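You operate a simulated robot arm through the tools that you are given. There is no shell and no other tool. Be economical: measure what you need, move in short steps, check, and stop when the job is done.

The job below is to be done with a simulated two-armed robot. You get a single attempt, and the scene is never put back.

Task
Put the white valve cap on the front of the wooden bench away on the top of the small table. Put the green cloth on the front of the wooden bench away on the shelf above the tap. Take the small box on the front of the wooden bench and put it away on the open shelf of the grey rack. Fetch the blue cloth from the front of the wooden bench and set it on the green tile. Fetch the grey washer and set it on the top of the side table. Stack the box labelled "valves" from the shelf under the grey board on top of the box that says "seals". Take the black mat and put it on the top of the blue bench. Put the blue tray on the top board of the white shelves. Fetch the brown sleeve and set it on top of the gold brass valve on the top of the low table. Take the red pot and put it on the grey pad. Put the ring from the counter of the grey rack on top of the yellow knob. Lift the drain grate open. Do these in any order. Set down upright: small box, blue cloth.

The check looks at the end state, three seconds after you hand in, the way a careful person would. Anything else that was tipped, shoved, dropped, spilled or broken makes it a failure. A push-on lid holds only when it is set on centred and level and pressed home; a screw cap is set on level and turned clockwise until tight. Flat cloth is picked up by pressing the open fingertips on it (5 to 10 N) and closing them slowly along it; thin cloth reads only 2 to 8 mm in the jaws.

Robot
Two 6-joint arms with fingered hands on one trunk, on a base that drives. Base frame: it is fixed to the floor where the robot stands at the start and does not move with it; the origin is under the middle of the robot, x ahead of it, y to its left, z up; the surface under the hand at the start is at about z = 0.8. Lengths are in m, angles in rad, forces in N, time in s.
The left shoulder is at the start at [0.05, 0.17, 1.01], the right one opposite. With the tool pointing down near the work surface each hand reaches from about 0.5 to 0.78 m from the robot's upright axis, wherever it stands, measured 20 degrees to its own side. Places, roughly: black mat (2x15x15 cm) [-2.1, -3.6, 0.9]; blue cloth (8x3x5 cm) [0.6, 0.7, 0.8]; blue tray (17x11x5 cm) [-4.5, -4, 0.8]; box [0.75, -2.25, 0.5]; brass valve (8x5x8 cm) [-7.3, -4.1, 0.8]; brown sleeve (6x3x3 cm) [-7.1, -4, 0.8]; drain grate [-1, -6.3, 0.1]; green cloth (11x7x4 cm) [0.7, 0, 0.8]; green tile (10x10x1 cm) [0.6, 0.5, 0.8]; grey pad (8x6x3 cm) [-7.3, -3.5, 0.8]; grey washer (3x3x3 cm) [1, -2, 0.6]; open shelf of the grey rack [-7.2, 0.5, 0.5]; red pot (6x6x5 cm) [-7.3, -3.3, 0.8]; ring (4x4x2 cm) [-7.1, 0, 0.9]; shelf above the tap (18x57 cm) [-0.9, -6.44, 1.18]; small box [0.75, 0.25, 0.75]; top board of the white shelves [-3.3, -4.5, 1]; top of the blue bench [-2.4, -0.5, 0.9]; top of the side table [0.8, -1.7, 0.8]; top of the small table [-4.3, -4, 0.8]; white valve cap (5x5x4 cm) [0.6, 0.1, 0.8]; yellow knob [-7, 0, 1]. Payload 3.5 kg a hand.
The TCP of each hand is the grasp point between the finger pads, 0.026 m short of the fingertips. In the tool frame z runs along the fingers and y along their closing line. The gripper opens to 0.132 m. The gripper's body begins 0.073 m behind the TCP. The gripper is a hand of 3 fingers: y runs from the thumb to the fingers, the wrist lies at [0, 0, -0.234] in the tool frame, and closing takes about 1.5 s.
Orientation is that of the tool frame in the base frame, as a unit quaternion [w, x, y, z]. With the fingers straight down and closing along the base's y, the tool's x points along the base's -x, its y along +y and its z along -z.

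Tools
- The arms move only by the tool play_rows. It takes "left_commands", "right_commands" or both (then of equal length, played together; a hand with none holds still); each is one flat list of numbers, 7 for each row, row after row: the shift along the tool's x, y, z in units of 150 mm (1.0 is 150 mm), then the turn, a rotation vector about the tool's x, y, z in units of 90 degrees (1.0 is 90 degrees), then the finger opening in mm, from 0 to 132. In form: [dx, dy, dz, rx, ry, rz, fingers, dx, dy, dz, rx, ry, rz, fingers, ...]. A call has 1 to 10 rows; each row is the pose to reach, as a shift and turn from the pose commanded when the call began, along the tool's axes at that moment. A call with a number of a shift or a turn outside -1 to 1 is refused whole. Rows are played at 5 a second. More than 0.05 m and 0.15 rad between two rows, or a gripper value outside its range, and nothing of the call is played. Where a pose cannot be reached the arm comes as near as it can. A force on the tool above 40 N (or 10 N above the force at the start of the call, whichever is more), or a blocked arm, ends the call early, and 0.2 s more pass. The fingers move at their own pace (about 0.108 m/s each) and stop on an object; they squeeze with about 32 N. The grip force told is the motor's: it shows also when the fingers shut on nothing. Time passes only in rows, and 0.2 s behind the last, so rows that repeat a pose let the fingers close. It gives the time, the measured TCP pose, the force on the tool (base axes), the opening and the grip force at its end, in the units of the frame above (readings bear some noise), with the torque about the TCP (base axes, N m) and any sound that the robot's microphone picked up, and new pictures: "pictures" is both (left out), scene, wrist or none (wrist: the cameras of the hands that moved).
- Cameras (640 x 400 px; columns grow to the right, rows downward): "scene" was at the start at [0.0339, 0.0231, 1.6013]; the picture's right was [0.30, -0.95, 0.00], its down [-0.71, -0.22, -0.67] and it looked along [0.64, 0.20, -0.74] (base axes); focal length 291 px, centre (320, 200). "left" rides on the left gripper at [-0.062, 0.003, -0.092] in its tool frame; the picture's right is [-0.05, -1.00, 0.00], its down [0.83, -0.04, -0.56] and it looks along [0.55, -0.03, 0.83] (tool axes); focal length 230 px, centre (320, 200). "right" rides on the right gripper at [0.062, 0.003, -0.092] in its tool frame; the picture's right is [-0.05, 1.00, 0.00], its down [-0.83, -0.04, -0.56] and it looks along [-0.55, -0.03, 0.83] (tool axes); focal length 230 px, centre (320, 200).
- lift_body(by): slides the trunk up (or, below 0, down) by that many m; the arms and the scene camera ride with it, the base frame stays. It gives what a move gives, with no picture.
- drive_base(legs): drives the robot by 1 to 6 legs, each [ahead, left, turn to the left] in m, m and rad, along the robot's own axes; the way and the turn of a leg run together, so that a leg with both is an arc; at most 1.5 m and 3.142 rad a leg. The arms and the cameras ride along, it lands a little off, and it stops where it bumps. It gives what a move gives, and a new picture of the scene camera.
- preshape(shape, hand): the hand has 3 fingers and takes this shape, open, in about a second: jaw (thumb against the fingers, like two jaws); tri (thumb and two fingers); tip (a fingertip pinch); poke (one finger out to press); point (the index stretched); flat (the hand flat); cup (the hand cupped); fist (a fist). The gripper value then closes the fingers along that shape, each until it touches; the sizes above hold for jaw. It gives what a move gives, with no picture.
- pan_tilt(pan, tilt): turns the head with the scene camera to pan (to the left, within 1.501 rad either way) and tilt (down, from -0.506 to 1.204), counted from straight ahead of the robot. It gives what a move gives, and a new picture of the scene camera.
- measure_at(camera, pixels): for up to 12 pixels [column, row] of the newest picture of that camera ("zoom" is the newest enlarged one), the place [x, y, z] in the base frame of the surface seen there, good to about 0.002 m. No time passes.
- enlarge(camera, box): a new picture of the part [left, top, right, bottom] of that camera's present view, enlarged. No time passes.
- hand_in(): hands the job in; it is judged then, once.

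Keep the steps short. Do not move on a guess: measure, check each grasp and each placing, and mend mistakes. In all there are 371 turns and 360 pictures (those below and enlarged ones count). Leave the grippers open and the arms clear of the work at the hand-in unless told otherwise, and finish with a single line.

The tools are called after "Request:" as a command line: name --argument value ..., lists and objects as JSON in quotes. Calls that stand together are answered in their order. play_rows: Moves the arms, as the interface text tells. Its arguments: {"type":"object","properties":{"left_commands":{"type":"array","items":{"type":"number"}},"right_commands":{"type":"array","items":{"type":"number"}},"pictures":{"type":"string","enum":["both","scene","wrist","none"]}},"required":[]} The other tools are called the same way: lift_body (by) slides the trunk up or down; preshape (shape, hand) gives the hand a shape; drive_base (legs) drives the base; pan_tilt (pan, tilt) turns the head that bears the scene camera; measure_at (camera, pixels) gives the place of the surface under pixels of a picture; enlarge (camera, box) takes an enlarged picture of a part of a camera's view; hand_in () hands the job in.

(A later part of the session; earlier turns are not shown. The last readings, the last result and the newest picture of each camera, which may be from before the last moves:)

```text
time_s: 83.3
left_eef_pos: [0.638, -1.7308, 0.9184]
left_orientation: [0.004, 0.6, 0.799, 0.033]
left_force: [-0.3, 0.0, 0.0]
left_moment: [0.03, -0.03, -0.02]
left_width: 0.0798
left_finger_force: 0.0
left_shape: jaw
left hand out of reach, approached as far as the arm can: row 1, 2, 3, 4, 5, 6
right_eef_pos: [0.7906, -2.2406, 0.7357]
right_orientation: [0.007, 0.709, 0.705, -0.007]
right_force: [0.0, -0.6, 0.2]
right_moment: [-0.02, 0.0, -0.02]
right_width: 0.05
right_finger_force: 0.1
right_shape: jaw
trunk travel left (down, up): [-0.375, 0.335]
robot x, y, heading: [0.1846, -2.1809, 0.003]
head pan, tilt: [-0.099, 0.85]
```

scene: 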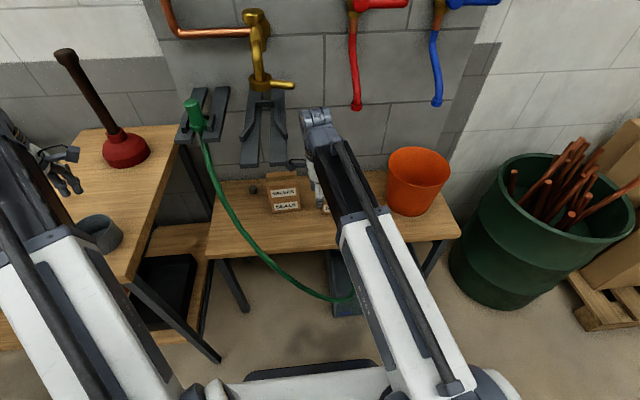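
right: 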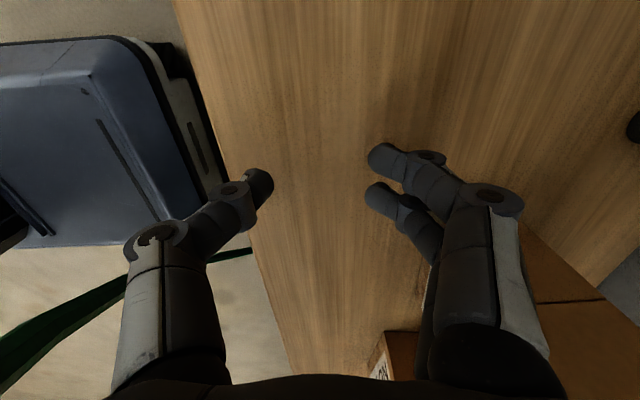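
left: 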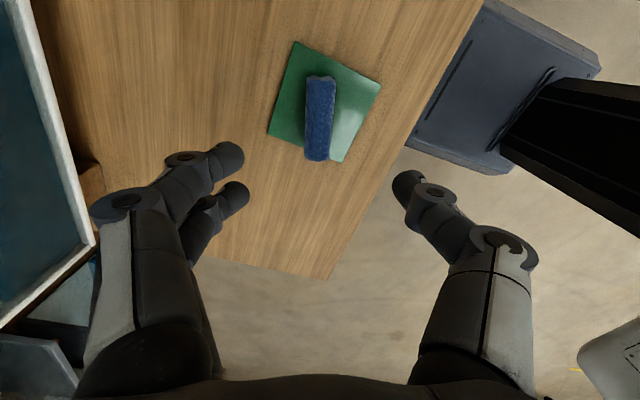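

Left hand is at its height limit. I set it to a free place over the side table, lower, by moving left 0.11 and down.

Request:
play_rows --left_commands '[0.23, 0.07, 0.2, 0, 0, 0, 80, 0.46, 0.13, 0.4, 0, 0, 0, 80, 0.7, 0.2, 0.6, 0, 0, 0, 80, 0.7, 0.2, 0.8, 0, 0, 0, 80, 0.7, 0.2, 1, 0, 0, 0, 80]' --pictures "scene"

```text
time_s: 84.3
left_eef_pos: [0.6426, -1.6169, 0.828]
left_orientation: [0.005, 0.6, 0.799, 0.035]
left_force: [0.9, -1.2, 21.6]
left_moment: [-0.51, 1.17, 0.08]
left_width: 0.079
left_finger_force: 0.1
left_shape: jaw
right_eef_pos: [0.7886, -2.2412, 0.7357]
right_orientation: [0.007, 0.709, 0.705, -0.007]
right_force: [0.6, 0.5, -0.4]
right_moment: [-0.02, 0.0, 0.01]
right_width: 0.0501
right_finger_force: 0.1
right_shape: jaw
trunk travel left (down, up): [-0.375, 0.335]
robot x, y, heading: [0.185, -2.1816, 0.003]
head pan, tilt: [-0.099, 0.85]
stopped in row 4 (left hand): the force on the tool passed its limit at 58 N (the readings are from after the stop); the commanded pose is now the measured one
```

scene: 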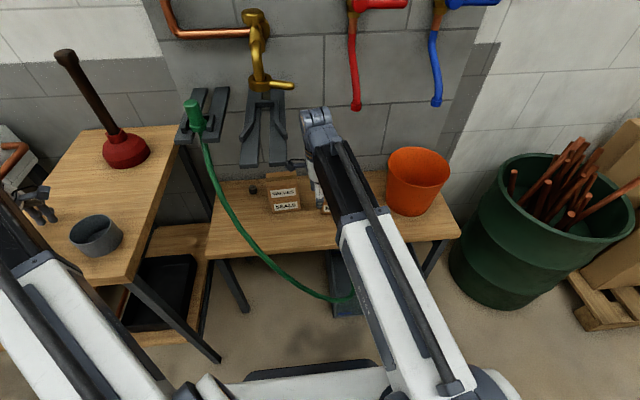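

The left tips touched the table top (no harm; commanded pose is now the measured). Raise it 8.5 cm, then lower the trunk 6 cm with the right hand still high.

Request:
play_rows --left_commands '[0, 0, -0.2, 0, 0, 0, 80, 0, 0, -0.4, 0, 0, 0, 80, 0, 0, -0.57, 0, 0, 0, 80]' --pictures "none"

Request:
lift_body --by -0.06

```text
time_s: 85.1
left_eef_pos: [0.6406, -1.6213, 0.9108]
left_orientation: [0.004, 0.6, 0.799, 0.033]
left_force: [-0.6, -0.3, 0.6]
left_moment: [0.0, -0.01, -0.03]
left_width: 0.0793
left_finger_force: 0.0
left_shape: jaw
right_eef_pos: [0.7889, -2.2416, 0.7351]
right_orientation: [0.007, 0.709, 0.705, -0.008]
right_force: [1.5, 0.3, -0.5]
right_moment: [0.01, 0.03, -0.01]
right_width: 0.0503
right_finger_force: 0.0
right_shape: jaw
trunk travel left (down, up): [-0.375, 0.335]
robot x, y, heading: [0.1819, -2.1814, -0.001]
head pan, tilt: [-0.099, 0.85]
```

```text
time_s: 86.1
left_eef_pos: [0.6392, -1.6202, 0.8503]
left_orientation: [0.004, 0.599, 0.8, 0.034]
left_force: [0.3, 0.9, -0.4]
left_moment: [0.02, -0.02, -0.01]
left_width: 0.0794
left_finger_force: 0.1
left_shape: jaw
right_eef_pos: [0.7892, -2.2405, 0.6748]
right_orientation: [0.008, 0.708, 0.706, -0.007]
right_force: [0.1, 0.8, -0.9]
right_moment: [0.02, -0.01, -0.03]
right_width: 0.0502
right_finger_force: 0.0
right_shape: jaw
trunk travel left (down, up): [-0.315, 0.395]
robot x, y, heading: [0.1846, -2.1816, 0.002]
head pan, tilt: [-0.099, 0.85]
```

Right: down to z≈0.588, then left past the stack again.

Request:
play_rows --right_commands '[0, 0, 0.29, 0, 0, 0, 50, 0, 0, 0.575, 0, 0, 0, 50, 0.24, 0, 0.57, 0, 0, 0, 50, 0.48, 0, 0.565, 0, 0, 0, 50, 0.72, 0, 0.56, 0, 0, 0, 50, 0.96, 0, 0.555, 0, 0, 0, 50]' --pictures "none"

Request:
play_rows --right_commands '[0.22, 0, 0, 0, 0, 0, 50, 0.45, 0, -0.01, 0, 0, 0, 50, 0.45, 0, -0.01, 0, 0, 0, 50]' --pictures "scene"

Request:
enlarge --camera "scene" --box '[180, 120, 340, 220]'

```text
time_s: 87.5
left_eef_pos: [0.6394, -1.6214, 0.8502]
left_orientation: [0.004, 0.599, 0.8, 0.034]
left_force: [-0.2, 0.0, -0.1]
left_moment: [0.01, -0.01, -0.01]
left_width: 0.0797
left_finger_force: 0.2
left_shape: jaw
right_eef_pos: [0.7907, -2.0987, 0.5878]
right_orientation: [0.007, 0.709, 0.705, -0.008]
right_force: [-0.5, -0.1, -0.5]
right_moment: [0.0, 0.01, -0.03]
right_width: 0.0504
right_finger_force: 0.0
right_shape: jaw
trunk travel left (down, up): [-0.315, 0.395]
robot x, y, heading: [0.1854, -2.1823, -0.001]
head pan, tilt: [-0.099, 0.85]
```

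```text
time_s: 88.3
left_eef_pos: [0.6398, -1.6218, 0.8507]
left_orientation: [0.005, 0.599, 0.8, 0.032]
left_force: [-0.2, 0.3, -0.4]
left_moment: [0.0, 0.02, -0.01]
left_width: 0.0798
left_finger_force: 0.1
left_shape: jaw
right_eef_pos: [0.7906, -2.0313, 0.5882]
right_orientation: [0.007, 0.709, 0.705, -0.007]
right_force: [1.1, 0.9, -0.6]
right_moment: [-0.02, -0.01, 0.02]
right_width: 0.0503
right_finger_force: 0.1
right_shape: jaw
trunk travel left (down, up): [-0.315, 0.395]
robot x, y, heading: [0.1832, -2.1807, 0.003]
head pan, tilt: [-0.099, 0.85]
```

scene: 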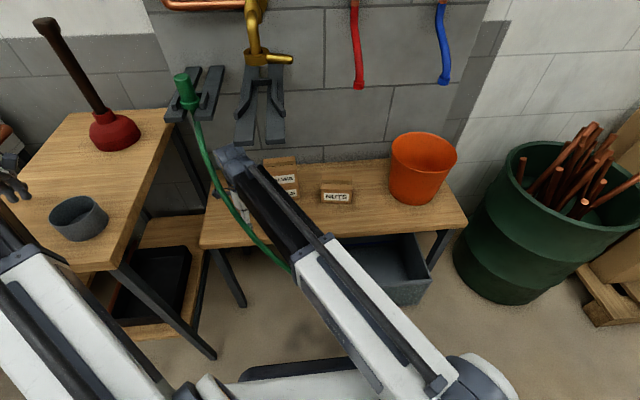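

```text
4.00 times, centred on (260, 170) of scene
```

zoom: 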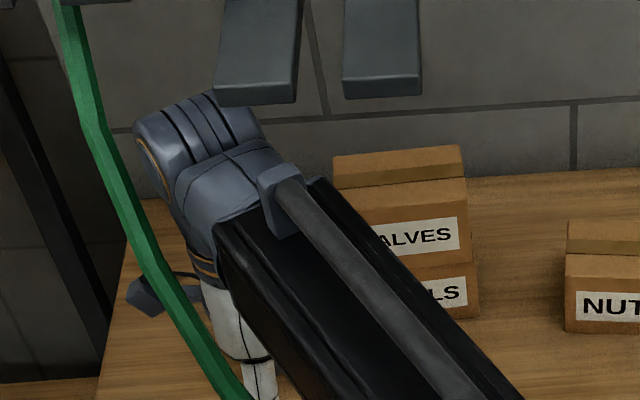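

Request:
measure_at --camera "zoom" --pixels '[[270, 185], [300, 170], [320, 210], [350, 250], [430, 360], [460, 330], [255, 100], [255, 92], [120, 190], [150, 260], [250, 250], [480, 390]]'

```text
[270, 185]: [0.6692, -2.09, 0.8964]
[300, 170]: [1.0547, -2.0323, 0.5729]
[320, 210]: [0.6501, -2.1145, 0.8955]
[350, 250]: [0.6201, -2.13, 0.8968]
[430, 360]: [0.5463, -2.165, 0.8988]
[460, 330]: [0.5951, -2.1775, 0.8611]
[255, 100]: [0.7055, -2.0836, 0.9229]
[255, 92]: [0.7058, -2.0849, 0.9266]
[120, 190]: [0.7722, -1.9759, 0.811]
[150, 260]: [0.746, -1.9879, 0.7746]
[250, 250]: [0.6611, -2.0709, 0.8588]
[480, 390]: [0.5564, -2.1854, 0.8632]
```

Forearm is level now; 2–3 cm under the rails. Drive ahead 0.12 m.

Request:
drive_base --legs '[[0.12, 0, 0]]'

Request:
enlarge --camera "right" --box '[0, 0, 640, 400]'

```text
time_s: 89.5
left_eef_pos: [0.7589, -1.6217, 0.8507]
left_orientation: [0.004, 0.599, 0.8, 0.033]
left_force: [0.7, 0.1, 0.5]
left_moment: [0.02, -0.02, 0.02]
left_width: 0.0798
left_finger_force: 0.0
left_shape: jaw
right_eef_pos: [0.9105, -2.0303, 0.5887]
right_orientation: [0.007, 0.708, 0.706, -0.008]
right_force: [-0.2, 0.6, -0.4]
right_moment: [0.0, 0.01, 0.02]
right_width: 0.0503
right_finger_force: 0.0
right_shape: jaw
trunk travel left (down, up): [-0.315, 0.395]
robot x, y, heading: [0.3028, -2.1784, 0.001]
head pan, tilt: [-0.099, 0.85]
```

scene: 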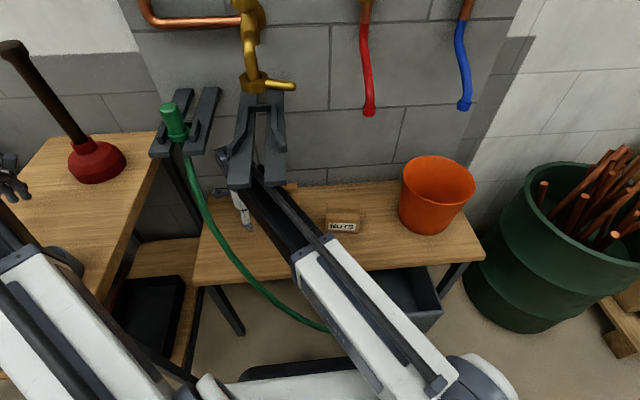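

```text
1.00 times, centred on (320, 200) of right (not enlarged: the box is as wide or as high as the picture)
```

zoom: 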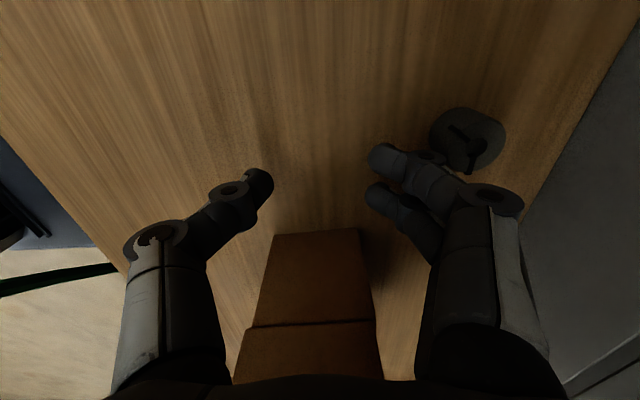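

The tips would hit the washer from this side and I can't rise under the rails. Instead: back 5 cm, turn the hand so the jaws close along y, then slide in with a finger on each side of the washer.

Request:
measure_at --camera "zoom" --pixels '[[465, 125], [440, 130], [500, 140], [470, 165], [360, 235], [375, 322], [275, 238]]'

Request:
drive_base --legs '[[-0.05, 0, 0]]'

```text
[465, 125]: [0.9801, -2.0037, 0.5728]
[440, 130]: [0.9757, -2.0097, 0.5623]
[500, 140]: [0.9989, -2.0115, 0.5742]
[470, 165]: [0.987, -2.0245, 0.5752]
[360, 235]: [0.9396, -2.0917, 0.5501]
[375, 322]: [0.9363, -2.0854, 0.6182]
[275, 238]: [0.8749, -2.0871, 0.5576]
```

```text
time_s: 90.5
left_eef_pos: [0.7086, -1.6209, 0.8503]
left_orientation: [0.003, 0.6, 0.8, 0.033]
left_force: [0.1, 0.2, 1.4]
left_moment: [-0.04, 0.01, -0.03]
left_width: 0.08
left_finger_force: 0.0
left_shape: jaw
right_eef_pos: [0.8595, -2.0314, 0.5874]
right_orientation: [0.008, 0.709, 0.705, -0.008]
right_force: [-0.3, 0.0, -0.1]
right_moment: [0.07, 0.02, 0.0]
right_width: 0.0502
right_finger_force: 0.0
right_shape: jaw
trunk travel left (down, up): [-0.315, 0.395]
robot x, y, heading: [0.2575, -2.1854, 0.002]
head pan, tilt: [-0.099, 0.85]
```

scene: 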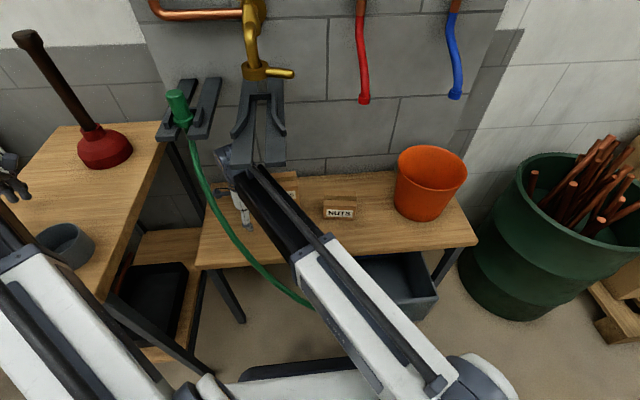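

Request:
play_rows --right_commands '[0.13, 0, 0, 0, 0, 0, 60, 0.13, 0, 0, 0, 0, -0.094, 70, 0.13, 0, 0, 0, 0, -0.188, 76, 0.13, 0, 0, 0, 0, -0.282, 76, 0.13, 0, 0, 0, 0, -0.376, 76, 0.13, 0, 0, 0, 0, -0.47, 76, 0.13, 0, 0, 0, 0, -0.564, 76, 0.13, 0, 0, 0, 0, -0.658, 76, 0.13, 0, 0, 0, 0, -0.752, 76, 0.13, 0, 0, 0, 0, -0.846, 76]' --pictures "none"

Request:
play_rows --right_commands '[0, 0, 0, 0, 0, -0.08, 76, 0, 0, 0, 0, 0, -0.157, 76, 0, 0, 0, 0, 0, -0.157, 76]' --pictures "both"

```text
time_s: 92.7
left_eef_pos: [0.7088, -1.6202, 0.8513]
left_orientation: [0.002, 0.599, 0.8, 0.032]
left_force: [0.2, -0.3, -0.3]
left_moment: [0.03, 0.0, 0.04]
left_width: 0.0798
left_finger_force: 0.1
left_shape: jaw
right_eef_pos: [0.859, -2.0113, 0.5876]
right_orientation: [0.001, 0.122, 0.992, -0.009]
right_force: [0.5, 0.4, -0.7]
right_moment: [0.0, 0.01, 0.02]
right_width: 0.0753
right_finger_force: 0.0
right_shape: jaw
trunk travel left (down, up): [-0.315, 0.395]
robot x, y, heading: [0.2558, -2.1806, 0.003]
head pan, tilt: [-0.099, 0.85]
```

```text
time_s: 93.5
left_eef_pos: [0.7088, -1.6217, 0.85]
left_orientation: [0.005, 0.6, 0.799, 0.033]
left_force: [0.4, 0.1, -0.6]
left_moment: [-0.03, 0.0, 0.0]
left_width: 0.0797
left_finger_force: 0.1
left_shape: jaw
right_eef_pos: [0.8601, -2.0121, 0.5874]
right_orientation: [0.0, -0.001, 1.0, -0.011]
right_force: [0.5, 0.5, 0.3]
right_moment: [0.01, 0.01, -0.01]
right_width: 0.0757
right_finger_force: 0.1
right_shape: jaw
trunk travel left (down, up): [-0.315, 0.395]
robot x, y, heading: [0.2559, -2.1789, 0.004]
head pan, tilt: [-0.099, 0.85]
```

scene: 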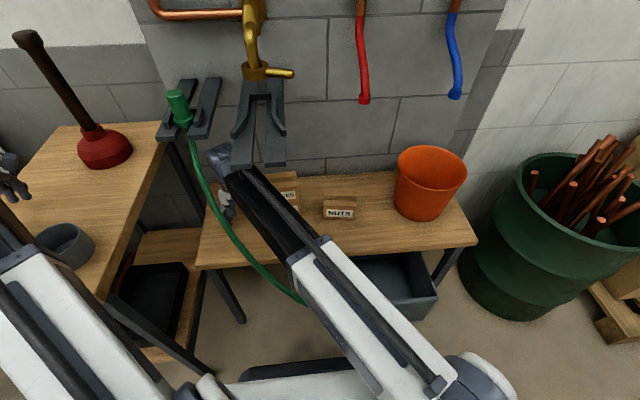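
right: 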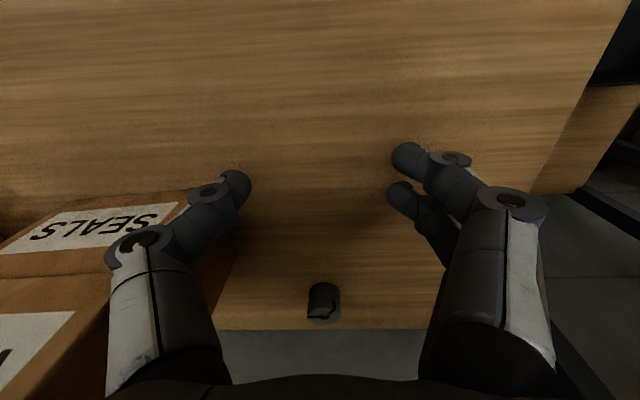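

Washer sits midway (col 322). Narrow to 62, shift 4 mm left, then drive ahead 7 cm.

Request:
play_rows --right_commands '[0, 0.027, 0.02, 0, 0, 0, 62, 0, 0.027, 0.02, 0, 0, 0, 62]' --pictures "none"

Request:
drive_base --legs '[[0.07, 0, 0]]'

Request:
enlarge --camera "right" --box '[0, 0, 640, 400]'

```text
time_s: 94.0
left_eef_pos: [0.7087, -1.621, 0.8505]
left_orientation: [0.005, 0.6, 0.8, 0.032]
left_force: [1.0, 0.4, -0.9]
left_moment: [0.02, -0.02, -0.01]
left_width: 0.0797
left_finger_force: 0.0
left_shape: jaw
right_eef_pos: [0.8604, -2.0081, 0.5847]
right_orientation: [0.0, 0.0, 1.0, -0.011]
right_force: [-0.6, -0.5, -0.5]
right_moment: [0.01, 0.05, -0.02]
right_width: 0.0627
right_finger_force: 0.0
right_shape: jaw
trunk travel left (down, up): [-0.315, 0.395]
robot x, y, heading: [0.2518, -2.1846, 0.006]
head pan, tilt: [-0.099, 0.85]
```

```text
time_s: 95.1
left_eef_pos: [0.7785, -1.62, 0.8506]
left_orientation: [0.005, 0.6, 0.799, 0.033]
left_force: [0.1, -0.6, -0.1]
left_moment: [-0.02, -0.02, -0.02]
left_width: 0.0795
left_finger_force: 0.0
left_shape: jaw
right_eef_pos: [0.9297, -2.0081, 0.5857]
right_orientation: [0.0, 0.0, 1.0, -0.01]
right_force: [-0.5, -0.4, -0.3]
right_moment: [0.01, -0.05, 0.01]
right_width: 0.0627
right_finger_force: 0.1
right_shape: jaw
trunk travel left (down, up): [-0.315, 0.395]
robot x, y, heading: [0.3234, -2.1823, 0.003]
head pan, tilt: [-0.099, 0.85]
```

scene: 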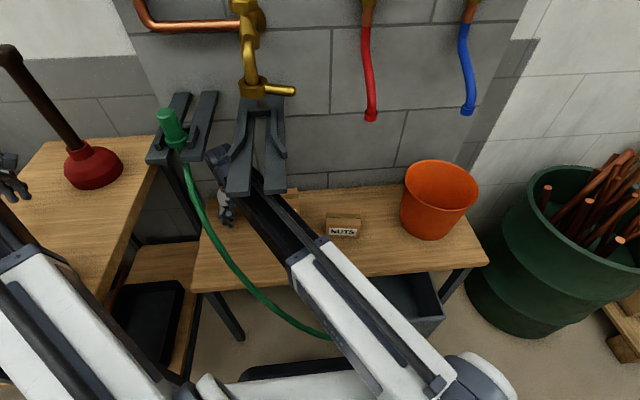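

```text
1.00 times, centred on (320, 200) of right (not enlarged: the box is as wide or as high as the picture)
```

zoom: 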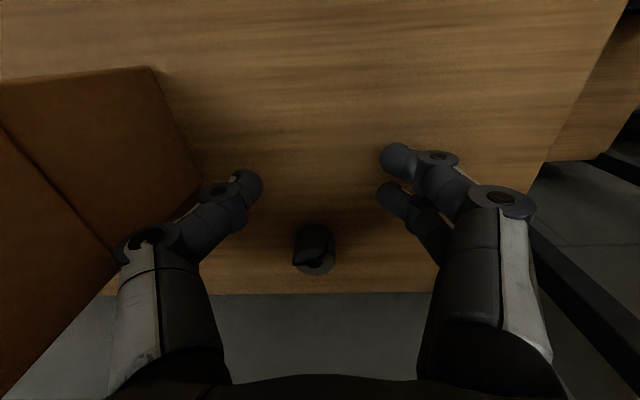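

Request:
play_rows --right_commands '[-0.12, 0, 0, 0, 0, 0, 62, -0.24, 0, 0, 0, 0, 0, 62, -0.36, -0.02, 0.02, 0, 0, 0, 62, -0.36, -0.02, 0.02, 0, 0, 0, 62]' --pictures "wrist"

```text
time_s: 96.1
left_eef_pos: [0.7781, -1.6223, 0.8505]
left_orientation: [0.004, 0.601, 0.799, 0.033]
left_force: [0.0, -0.1, 0.1]
left_moment: [-0.02, -0.01, -0.02]
left_width: 0.0795
left_finger_force: 0.1
left_shape: jaw
right_eef_pos: [0.9806, -2.0137, 0.5813]
right_orientation: [0.002, 0.001, 1.0, -0.009]
right_force: [0.0, 0.0, -0.9]
right_moment: [-0.01, 0.02, -0.01]
right_width: 0.0627
right_finger_force: 0.0
right_shape: jaw
right hand out of reach, approached as far as the arm can: row 3, 4
trunk travel left (down, up): [-0.315, 0.395]
robot x, y, heading: [0.3218, -2.1859, 0.004]
head pan, tilt: [-0.099, 0.85]
```

right: 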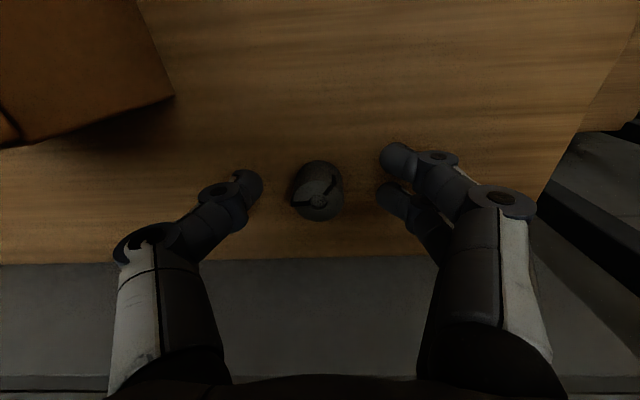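

Washer between the finger tips. Close.

Request:
play_rows --right_commands '[0, 0, 0, 0, 0, 0, 10, 0, 0, 0, 0, 0, 0, 10, 0, 0, 0, 0, 0, 0, 10, 0, 0, 0, 0, 0, 0, 10, 0, 0, 0, 0, 0, 0, 10]' --pictures "wrist"

```text
time_s: 97.3
left_eef_pos: [0.7785, -1.6204, 0.8515]
left_orientation: [0.004, 0.599, 0.8, 0.033]
left_force: [0.2, 0.3, 0.9]
left_moment: [0.03, 0.01, -0.01]
left_width: 0.0794
left_finger_force: 0.1
left_shape: jaw
right_eef_pos: [0.9811, -2.013, 0.5817]
right_orientation: [0.001, 0.001, 1.0, -0.009]
right_force: [0.0, -0.5, 0.8]
right_moment: [0.01, 0.0, 0.02]
right_width: 0.0096
right_finger_force: 31.7
right_shape: jaw
trunk travel left (down, up): [-0.315, 0.395]
robot x, y, heading: [0.3253, -2.1795, 0.004]
head pan, tilt: [-0.099, 0.85]
```

right: 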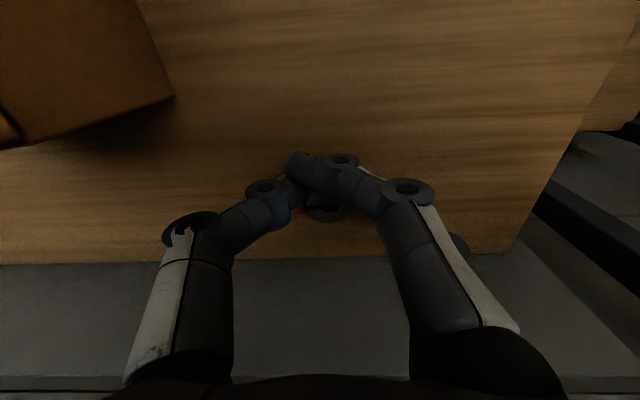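

Missed: the fingers shut in front of the washer. Open and look.

Request:
play_rows --right_commands '[0, 0, 0, 0, 0, 0, 62, 0, 0, 0, 0, 0, 0, 62, 0, 0, 0, 0, 0, 0, 62]' --pictures "wrist"

Request:
measure_at --camera "right" --pixels '[[318, 175], [318, 195], [310, 212], [330, 205], [318, 215]]'

```text
time_s: 98.1
left_eef_pos: [0.7775, -1.62, 0.8499]
left_orientation: [0.004, 0.6, 0.8, 0.032]
left_force: [-0.6, 0.1, -0.1]
left_moment: [0.01, 0.04, 0.01]
left_width: 0.0793
left_finger_force: 0.1
left_shape: jaw
right_eef_pos: [0.9803, -2.0136, 0.5826]
right_orientation: [0.001, 0.0, 1.0, -0.009]
right_force: [-0.1, 0.6, 0.5]
right_moment: [0.0, -0.04, -0.01]
right_width: 0.0615
right_finger_force: 0.1
right_shape: jaw
trunk travel left (down, up): [-0.315, 0.395]
robot x, y, heading: [0.3248, -2.1828, 0.01]
head pan, tilt: [-0.099, 0.85]
```

right: 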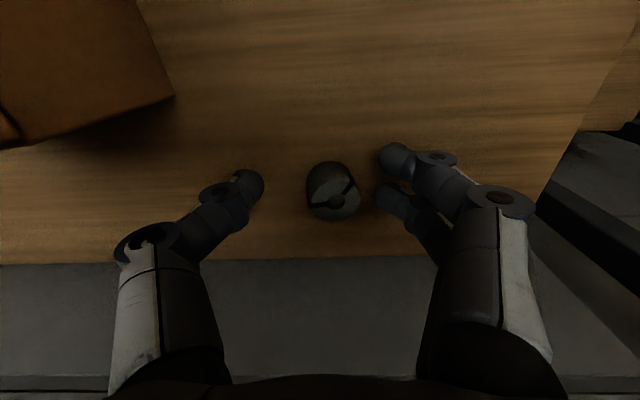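

```text
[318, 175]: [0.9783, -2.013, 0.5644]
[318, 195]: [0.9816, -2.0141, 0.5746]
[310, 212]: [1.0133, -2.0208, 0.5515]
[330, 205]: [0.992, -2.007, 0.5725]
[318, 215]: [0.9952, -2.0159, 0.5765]
```

Washer centre now about (0.990,-2.009). I drive ahead ~1.5 cm.

Request:
drive_base --legs '[[0.02, 0, 0]]'

Request:
enlarge --camera "right" --box '[160, 100, 480, 300]'

```text
time_s: 98.8
left_eef_pos: [0.7984, -1.6207, 0.8505]
left_orientation: [0.004, 0.6, 0.8, 0.034]
left_force: [-0.1, 0.0, 0.0]
left_moment: [0.01, -0.01, -0.02]
left_width: 0.0797
left_finger_force: 0.0
left_shape: jaw
right_eef_pos: [0.9999, -2.0139, 0.5812]
right_orientation: [0.001, 0.0, 1.0, -0.01]
right_force: [0.0, 0.2, 0.2]
right_moment: [-0.02, 0.02, -0.01]
right_width: 0.0615
right_finger_force: 0.0
right_shape: jaw
trunk travel left (down, up): [-0.315, 0.395]
robot x, y, heading: [0.3446, -2.1806, -0.001]
head pan, tilt: [-0.099, 0.85]
```

scene: 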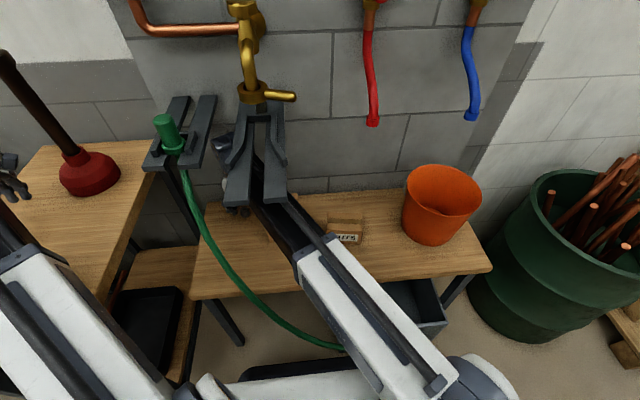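

```text
2.00 times, centred on (320, 200) of right
```

zoom: 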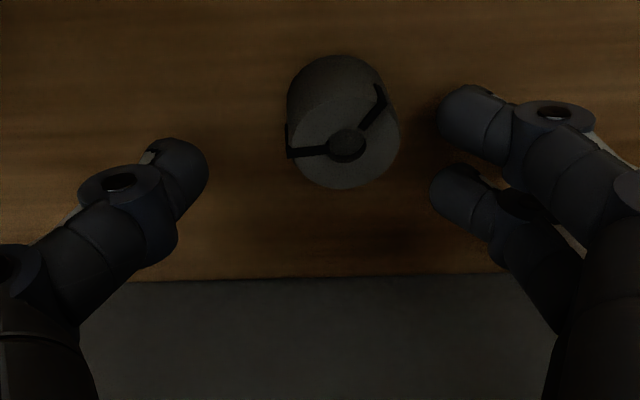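

Request:
measure_at --camera "zoom" --pixels '[[345, 145], [340, 60], [345, 185], [290, 120], [397, 140], [180, 165], [465, 120], [455, 195]]'

```text
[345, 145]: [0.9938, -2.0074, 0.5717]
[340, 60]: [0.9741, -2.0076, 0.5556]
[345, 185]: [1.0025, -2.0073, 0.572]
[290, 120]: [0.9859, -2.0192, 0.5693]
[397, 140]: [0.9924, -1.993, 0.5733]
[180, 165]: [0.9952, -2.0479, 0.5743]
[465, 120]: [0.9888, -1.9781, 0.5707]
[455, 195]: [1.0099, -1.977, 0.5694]
```

Fingers are 1 cm past centre (washer centre (0.989,-2.007)). Move back 1 cm, left 6 mm, then close slowly.

Request:
play_rows --right_commands '[0.07, 0.04, 0, 0, 0, 0, 62, 0.07, 0.04, 0, 0, 0, 0, 62]' --pictures "none"

Request:
enlarge --camera "right" --box '[160, 100, 480, 300]'

```text
time_s: 99.5
left_eef_pos: [0.799, -1.6214, 0.8494]
left_orientation: [0.004, 0.599, 0.8, 0.033]
left_force: [-0.5, -0.3, -0.8]
left_moment: [-0.02, -0.03, -0.03]
left_width: 0.0794
left_finger_force: 0.0
left_shape: jaw
right_eef_pos: [0.9911, -2.0073, 0.5804]
right_orientation: [0.001, 0.0, 1.0, -0.01]
right_force: [0.0, 0.3, 0.3]
right_moment: [-0.01, 0.02, 0.02]
right_width: 0.0615
right_finger_force: 0.1
right_shape: jaw
trunk travel left (down, up): [-0.315, 0.395]
robot x, y, heading: [0.3409, -2.1816, 0.003]
head pan, tilt: [-0.099, 0.85]
```

```text
2.00 times, centred on (320, 200) of right
```

zoom: 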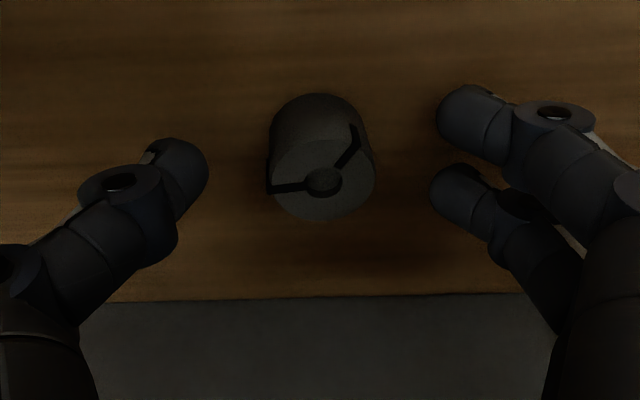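

Request:
play_rows --right_commands '[0, 0, 0, 0, 0, 0, 45, 0, 0, 0, 0, 0, 0, 35, 0, 0, 0, 0, 0, 0, 28, 0, 0, 0, 0, 0, 0, 22, 0, 0, 0, 0, 0, 0, 15, 0, 0, 0, 0, 0, 0, 15, 0, 0, 0, 0, 0, 0, 15]' --pictures "wrist"

```text
time_s: 101.0
left_eef_pos: [0.797, -1.6213, 0.8518]
left_orientation: [0.004, 0.6, 0.799, 0.033]
left_force: [0.6, -0.6, -0.5]
left_moment: [0.01, -0.01, 0.0]
left_width: 0.0796
left_finger_force: 0.0
left_shape: jaw
right_eef_pos: [0.9909, -2.0069, 0.5812]
right_orientation: [0.001, 0.0, 1.0, -0.01]
right_force: [0.1, 0.3, -0.4]
right_moment: [-0.01, 0.04, 0.01]
right_width: 0.0175
right_finger_force: 32.2
right_shape: jaw
trunk travel left (down, up): [-0.315, 0.395]
robot x, y, heading: [0.3466, -2.1806, -0.001]
head pan, tilt: [-0.099, 0.85]
```

right: 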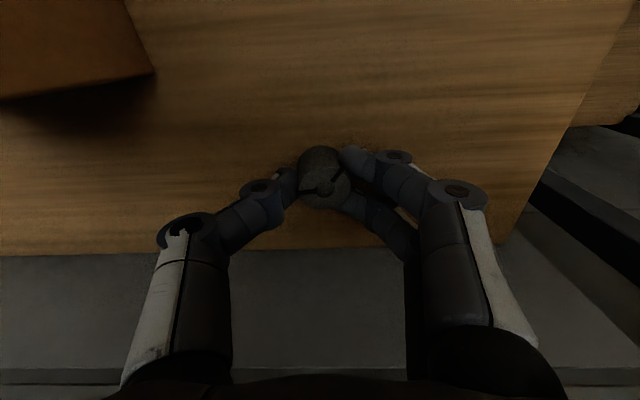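

Held (17.5 mm between the tips straddling it, 32 N). Lift 1 cm and reverse the way out: drive back 13 cm.

Request:
play_rows --right_commands '[0, 0, -0.07, 0, 0, 0, 10, 0, 0, -0.07, 0, 0, 0, 10]' --pictures "none"

Request:
drive_base --legs '[[-0.13, 0, 0]]'

Request:
play_rows --right_commands '[0, -0.02, 0, 0, 0, 0.094, 10, 0, -0.03, 0, 0, 0, 0.188, 10, 0, -0.04, 0, 0, 0, 0.282, 10, 0, -0.05, 0, 0, 0, 0.376, 10, 0, -0.06, 0, 0, 0, 0.47, 10, 0, -0.07, 0, 0, 0, 0.564, 10, 0, -0.08, 0, 0, 0, 0.658, 10, 0, -0.09, 0, 0, 0, 0.752, 10, 0, -0.1, 0, 0, 0, 0.846, 10, 0, -0.12, 0, 0, 0, 0.94, 10]' --pictures "both"

```text
time_s: 101.7
left_eef_pos: [0.7986, -1.621, 0.8515]
left_orientation: [0.004, 0.6, 0.799, 0.033]
left_force: [0.0, -0.7, 0.2]
left_moment: [0.01, 0.03, 0.02]
left_width: 0.0797
left_finger_force: 0.1
left_shape: jaw
right_eef_pos: [0.9894, -2.0074, 0.5916]
right_orientation: [0.0, 0.0, 1.0, -0.009]
right_force: [0.5, 0.0, -0.8]
right_moment: [-0.01, 0.0, -0.03]
right_width: 0.0172
right_finger_force: 31.9
right_shape: jaw
trunk travel left (down, up): [-0.315, 0.395]
robot x, y, heading: [0.3421, -2.1805, 0.003]
head pan, tilt: [-0.099, 0.85]
```

```text
time_s: 102.9
left_eef_pos: [0.6684, -1.6212, 0.8502]
left_orientation: [0.004, 0.6, 0.8, 0.033]
left_force: [-0.6, 0.1, -0.7]
left_moment: [-0.02, -0.02, -0.01]
left_width: 0.0796
left_finger_force: 0.0
left_shape: jaw
right_eef_pos: [0.8616, -2.0064, 0.5925]
right_orientation: [0.001, -0.001, 1.0, -0.01]
right_force: [0.2, 0.0, 0.0]
right_moment: [0.02, -0.01, 0.0]
right_width: 0.0174
right_finger_force: 31.7
right_shape: jaw
trunk travel left (down, up): [-0.315, 0.395]
robot x, y, heading: [0.2166, -2.1825, 0.001]
head pan, tilt: [-0.099, 0.85]
```

scene: 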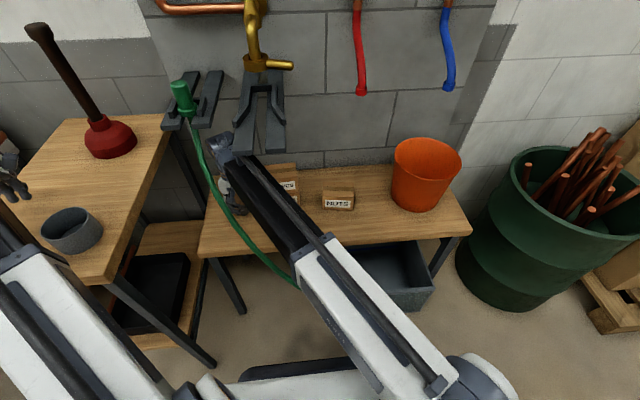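

```text
time_s: 105.1
left_eef_pos: [0.6695, -1.6204, 0.8487]
left_orientation: [0.004, 0.6, 0.8, 0.033]
left_force: [-0.2, 0.0, 0.7]
left_moment: [0.01, 0.0, 0.04]
left_width: 0.0794
left_finger_force: 0.0
left_shape: jaw
right_eef_pos: [0.8607, -2.0257, 0.5912]
right_orientation: [0.009, 0.674, 0.738, -0.007]
right_force: [0.2, 0.4, 0.0]
right_moment: [0.0, 0.04, -0.01]
right_width: 0.0171
right_finger_force: 32.0
right_shape: jaw
trunk travel left (down, up): [-0.315, 0.395]
robot x, y, heading: [0.2159, -2.1786, -0.002]
head pan, tilt: [-0.099, 0.85]
```

scene: 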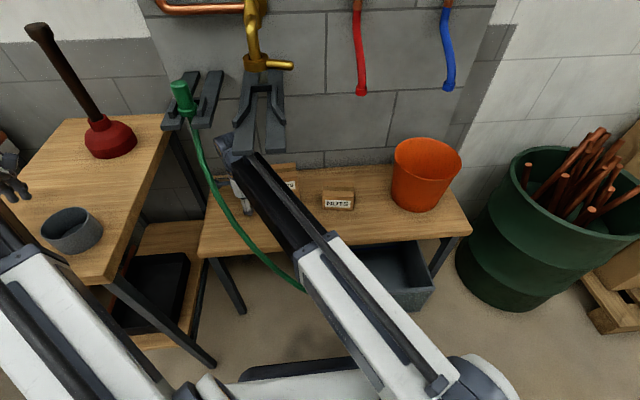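
right: 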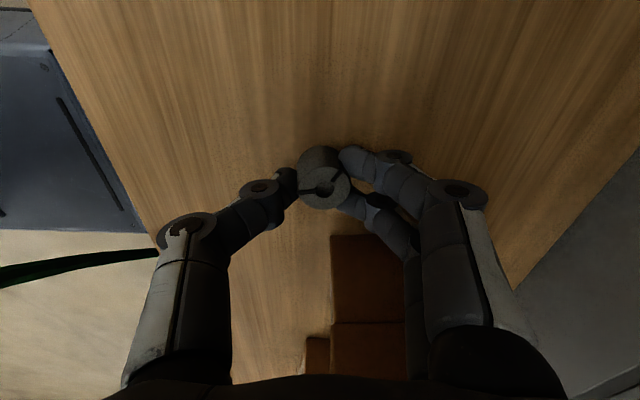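

Washer still held. Back 7 cm, then arm right 22 cm in front of the stack.

Request:
drive_base --legs '[[-0.07, 0, 0]]'

Request:
play_rows --right_commands '[-0.24, -0.02, 0, 0, 0, 0, 10, -0.48, -0.04, 0, 0, 0, 0, 10, -0.72, -0.06, 0, 0, 0, 0, 10, -0.97, -0.08, 0, 0, 0, 0, 10]' --pictures "none"

Request:
play_rows --right_commands '[-0.24, -0.02, 0, 0, 0, 0, 10, -0.48, -0.04, 0, 0, 0, 0, 10, -0.48, -0.04, -0.3, 0, 0, 0, 10, -0.48, -0.04, -0.6, 0, 0, 0, 10, -0.48, -0.04, -0.9, 0, 0, 0, 10]' --pictures "wrist"

```text
time_s: 106.1
left_eef_pos: [0.5995, -1.621, 0.8527]
left_orientation: [0.004, 0.6, 0.8, 0.033]
left_force: [0.7, -0.1, 0.7]
left_moment: [-0.03, 0.0, -0.01]
left_width: 0.0795
left_finger_force: 0.1
left_shape: jaw
right_eef_pos: [0.7932, -2.0247, 0.5909]
right_orientation: [0.007, 0.673, 0.74, -0.006]
right_force: [-0.2, 0.0, -0.6]
right_moment: [0.0, 0.02, 0.02]
right_width: 0.0171
right_finger_force: 32.0
right_shape: jaw
trunk travel left (down, up): [-0.315, 0.395]
robot x, y, heading: [0.1516, -2.1833, -0.005]
head pan, tilt: [-0.099, 0.85]
```

scene: 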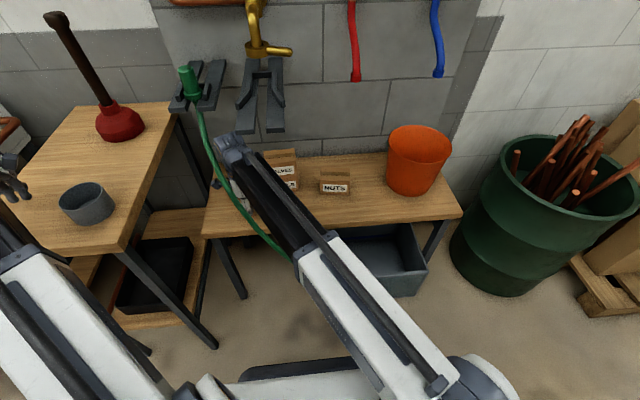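

```text
time_s: 107.1
left_eef_pos: [0.5999, -1.6224, 0.8511]
left_orientation: [0.004, 0.6, 0.8, 0.033]
left_force: [-0.5, 0.1, 0.3]
left_moment: [0.0, -0.01, 0.02]
left_width: 0.0797
left_finger_force: 0.1
left_shape: jaw
right_eef_pos: [0.7927, -2.1718, 0.5964]
right_orientation: [0.007, 0.672, 0.74, -0.007]
right_force: [0.0, 0.0, 0.9]
right_moment: [-0.03, 0.0, 0.0]
right_width: 0.0172
right_finger_force: 32.0
right_shape: jaw
trunk travel left (down, up): [-0.315, 0.395]
robot x, y, heading: [0.1482, -2.1818, 0.005]
head pan, tilt: [-0.099, 0.85]
```

```text
time_s: 108.3
left_eef_pos: [0.6024, -1.621, 0.8502]
left_orientation: [0.004, 0.6, 0.8, 0.033]
left_force: [0.2, 0.0, -0.3]
left_moment: [-0.01, 0.03, 0.01]
left_width: 0.0795
left_finger_force: 0.1
left_shape: jaw
right_eef_pos: [0.7949, -2.2414, 0.7305]
right_orientation: [0.007, 0.673, 0.74, -0.007]
right_force: [-0.3, 0.6, -0.3]
right_moment: [0.0, -0.03, 0.03]
right_width: 0.0171
right_finger_force: 32.1
right_shape: jaw
trunk travel left (down, up): [-0.315, 0.395]
robot x, y, heading: [0.1461, -2.1808, 0.005]
head pan, tilt: [-0.099, 0.85]
```

right: 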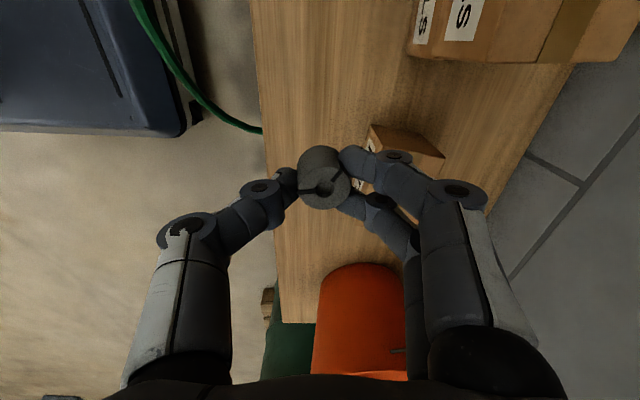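

Back away from the tables, then raise the trunk.

Request:
drive_base --legs '[[-0.45, 0, 0]]'

Request:
lift_body --by 0.31

Request:
drive_base --legs '[[0, 0.6, 0], [0.33, 0, 0]]'

```text
time_s: 111.0
left_eef_pos: [0.1544, -1.6219, 0.8497]
left_orientation: [0.004, 0.6, 0.799, 0.033]
left_force: [0.6, -0.1, 0.1]
left_moment: [0.0, 0.02, -0.02]
left_width: 0.0797
left_finger_force: 0.0
left_shape: jaw
right_eef_pos: [0.3464, -2.2423, 0.731]
right_orientation: [0.007, 0.673, 0.739, -0.007]
right_force: [0.1, 0.4, -0.1]
right_moment: [0.02, -0.01, -0.02]
right_width: 0.017
right_finger_force: 31.9
right_shape: jaw
trunk travel left (down, up): [-0.315, 0.395]
robot x, y, heading: [-0.3014, -2.183, -0.007]
head pan, tilt: [-0.099, 0.85]
```

scene: 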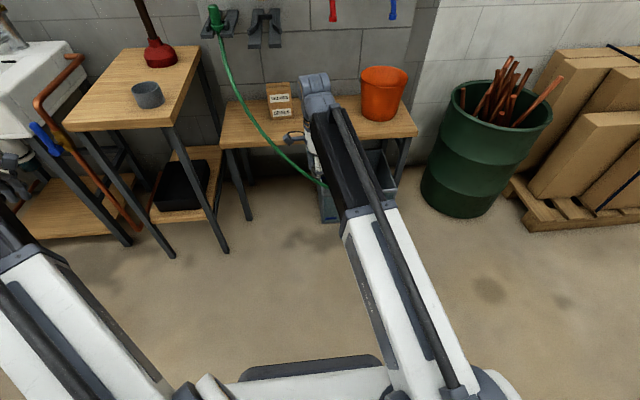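

```text
time_s: 114.1
left_eef_pos: [0.1542, -1.6216, 1.16]
left_orientation: [0.004, 0.601, 0.798, 0.033]
left_force: [-0.5, 0.7, -0.4]
left_moment: [-0.02, -0.02, 0.0]
left_width: 0.0795
left_finger_force: 0.1
left_shape: jaw
right_eef_pos: [0.3477, -2.2422, 1.0394]
right_orientation: [0.007, 0.674, 0.739, -0.006]
right_force: [1.1, -0.8, 0.0]
right_moment: [0.05, -0.01, -0.02]
right_width: 0.0169
right_finger_force: 32.4
right_shape: jaw
trunk travel left (down, up): [-0.625, 0.085]
robot x, y, heading: [-0.3019, -2.1783, -0.003]
head pan, tilt: [-0.099, 0.85]
```

```text
time_s: 119.3
left_eef_pos: [0.4865, -1.021, 1.1596]
left_orientation: [0.004, 0.6, 0.799, 0.033]
left_force: [0.5, 0.5, 0.4]
left_moment: [-0.02, 0.02, -0.01]
left_width: 0.0796
left_finger_force: 0.1
left_shape: jaw
right_eef_pos: [0.6801, -1.6415, 1.0398]
right_orientation: [0.007, 0.673, 0.74, -0.006]
right_force: [-0.2, 0.3, 0.8]
right_moment: [-0.04, 0.0, -0.02]
right_width: 0.0172
right_finger_force: 31.8
right_shape: jaw
trunk travel left (down, up): [-0.625, 0.085]
robot x, y, heading: [0.0273, -1.585, 0.002]
head pan, tilt: [-0.099, 0.85]
```

scene: 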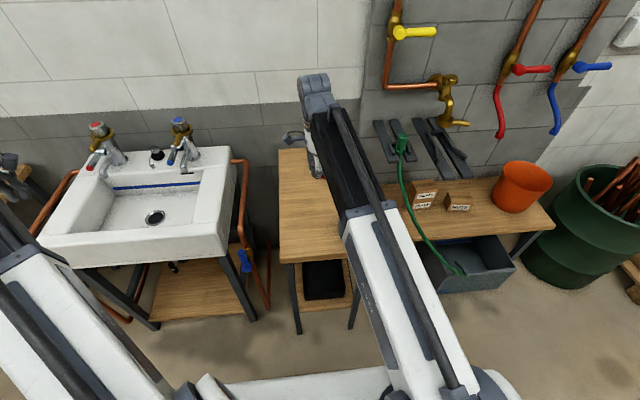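

Over free table space. Descend 20 cm.

Request:
play_rows --right_commands '[0, 0, 0.25, 0, 0, 0, 10, 0, 0, 0.5, 0, 0, 0, 10, 0, 0, 0.75, 0, 0, 0, 10, 0, 0, 1, 0, 0, 0, 10]' --pictures "wrist"

Request:
play_rows --right_commands '[0, 0, 0.15, 0, 0, 0, 10, 0, 0, 0.3, 0, 0, 0, 10, 0, 0, 0.35, 0, 0, 0, 10]' --pictures "none"

```text
time_s: 120.3
left_eef_pos: [0.4853, -1.0215, 1.1617]
left_orientation: [0.004, 0.6, 0.799, 0.034]
left_force: [0.6, 0.4, 0.5]
left_moment: [-0.01, -0.01, 0.02]
left_width: 0.0794
left_finger_force: 0.1
left_shape: jaw
right_eef_pos: [0.6785, -1.6437, 0.8904]
right_orientation: [0.008, 0.673, 0.74, -0.007]
right_force: [-0.2, 0.1, 0.0]
right_moment: [0.0, -0.03, 0.0]
right_width: 0.0171
right_finger_force: 32.2
right_shape: jaw
trunk travel left (down, up): [-0.625, 0.085]
robot x, y, heading: [0.0297, -1.5856, 0.004]
head pan, tilt: [-0.099, 0.85]
```

right: 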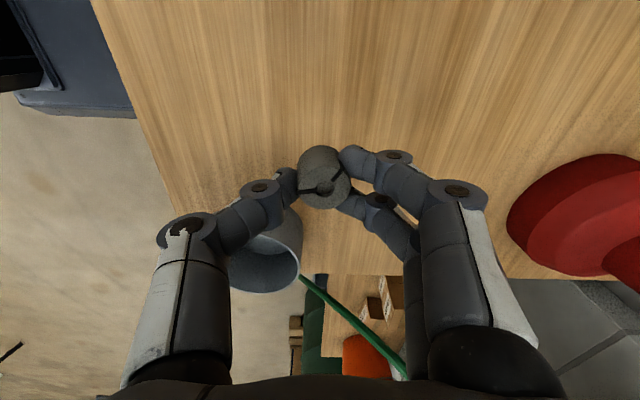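

```text
time_s: 121.1
left_eef_pos: [0.4842, -1.0215, 1.1598]
left_orientation: [0.004, 0.6, 0.799, 0.034]
left_force: [0.3, -0.2, 0.0]
left_moment: [0.03, 0.01, 0.04]
left_width: 0.0798
left_finger_force: 0.0
left_shape: jaw
right_eef_pos: [0.6797, -1.645, 0.8372]
right_orientation: [0.007, 0.674, 0.739, -0.007]
right_force: [0.8, -0.7, 0.9]
right_moment: [-0.04, -0.02, 0.02]
right_width: 0.0169
right_finger_force: 31.9
right_shape: jaw
trunk travel left (down, up): [-0.625, 0.085]
robot x, y, heading: [0.0319, -1.5794, 0.006]
head pan, tilt: [-0.099, 0.85]
```

Request:
play_rows --right_commands '[0, 0, 0.027, 0, 0, 0, 10, 0, 0, 0.03, 0, 0, 0, 30, 0, 0, 0.03, 0, 0, 0, 50, 0, 0, 0.03, 0, 0, 0, 60, 0, 0, 0.03, 0, 0, 0, 60]' --pictures "wrist"

Request:
play_rows --right_commands '[0, 0, -0.25, 0, 0, 0, 60, 0, 0, -0.5, 0, 0, 0, 60, 0, 0, -0.75, 0, 0, 0, 60, 0, 0, -1, 0, 0, 0, 60]' --pictures "wrist"

```text
time_s: 122.3
left_eef_pos: [0.4857, -1.0214, 1.1601]
left_orientation: [0.004, 0.6, 0.8, 0.033]
left_force: [0.0, -0.2, -0.3]
left_moment: [0.04, 0.0, 0.0]
left_width: 0.0794
left_finger_force: 0.1
left_shape: jaw
right_eef_pos: [0.6788, -1.6456, 0.8343]
right_orientation: [0.007, 0.672, 0.74, -0.008]
right_force: [-0.4, 0.5, 0.5]
right_moment: [-0.03, -0.02, 0.01]
right_width: 0.0596
right_finger_force: 0.0
right_shape: jaw
trunk travel left (down, up): [-0.625, 0.085]
robot x, y, heading: [0.0312, -1.5809, 0.002]
head pan, tilt: [-0.099, 0.85]
```

right: 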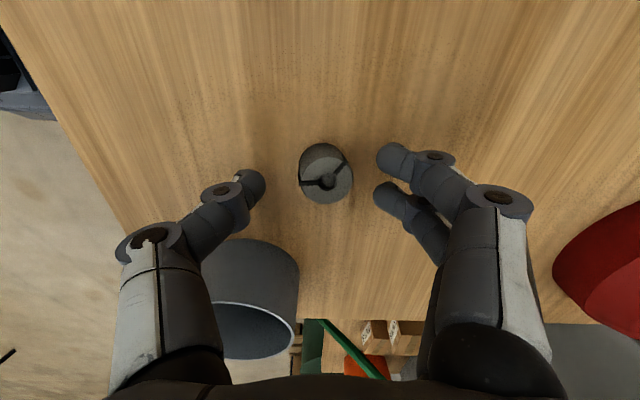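

```text
time_s: 123.3
left_eef_pos: [0.4846, -1.0206, 1.1602]
left_orientation: [0.004, 0.6, 0.8, 0.034]
left_force: [0.2, 0.5, 0.2]
left_moment: [0.01, 0.04, 0.01]
left_width: 0.0796
left_finger_force: 0.0
left_shape: jaw
right_eef_pos: [0.6792, -1.6414, 0.9861]
right_orientation: [0.006, 0.673, 0.74, -0.007]
right_force: [0.2, -0.1, 0.2]
right_moment: [0.0, -0.02, 0.01]
right_width: 0.0594
right_finger_force: 0.2
right_shape: jaw
trunk travel left (down, up): [-0.625, 0.085]
robot x, y, heading: [0.0309, -1.5827, 0.002]
head pan, tilt: [-0.099, 0.85]
```

right: 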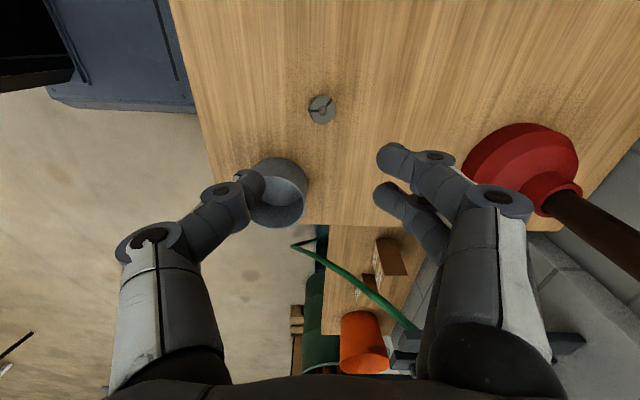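

Washer stands on the side table. Now to the bench: drive back, left 1.72, and forward.

Request:
drive_base --legs '[[-0.35, 0, 0], [0, 1.5, 0], [0.31, 0.23, 0]]'

Request:
enlarge --camera "right" --box '[0, 0, 640, 400]'

```text
time_s: 134.6
left_eef_pos: [0.448, 0.7004, 1.1598]
left_orientation: [0.004, 0.601, 0.798, 0.033]
left_force: [-0.1, 0.1, -0.2]
left_moment: [0.0, 0.06, 0.0]
left_width: 0.0793
left_finger_force: 0.0
left_shape: jaw
right_eef_pos: [0.6394, 0.0795, 0.9834]
right_orientation: [0.007, 0.674, 0.739, -0.006]
right_force: [1.3, 0.2, -0.6]
right_moment: [-0.03, -0.01, 0.02]
right_width: 0.0595
right_finger_force: 0.1
right_shape: jaw
trunk travel left (down, up): [-0.625, 0.085]
robot x, y, heading: [-0.0091, 0.1439, -0.002]
head pan, tilt: [-0.099, 0.85]
```

scene: 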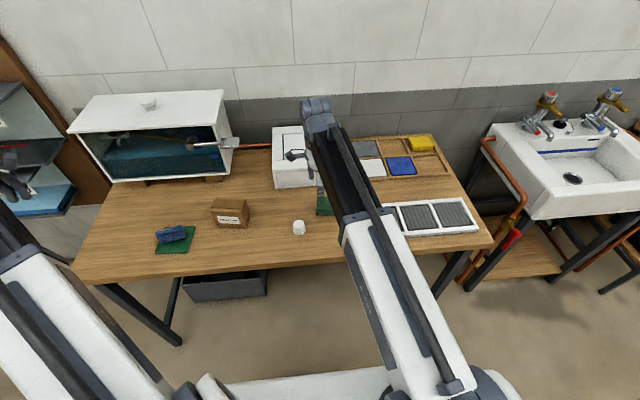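

```text
1.00 times, centred on (320, 200) of right (not enlarged: the box is as wide or as high as the picture)
```

zoom: 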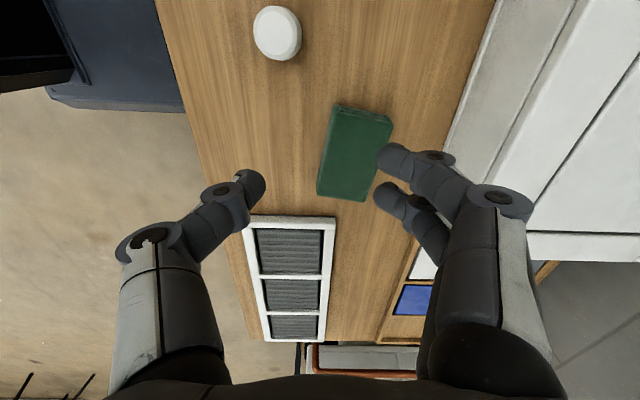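

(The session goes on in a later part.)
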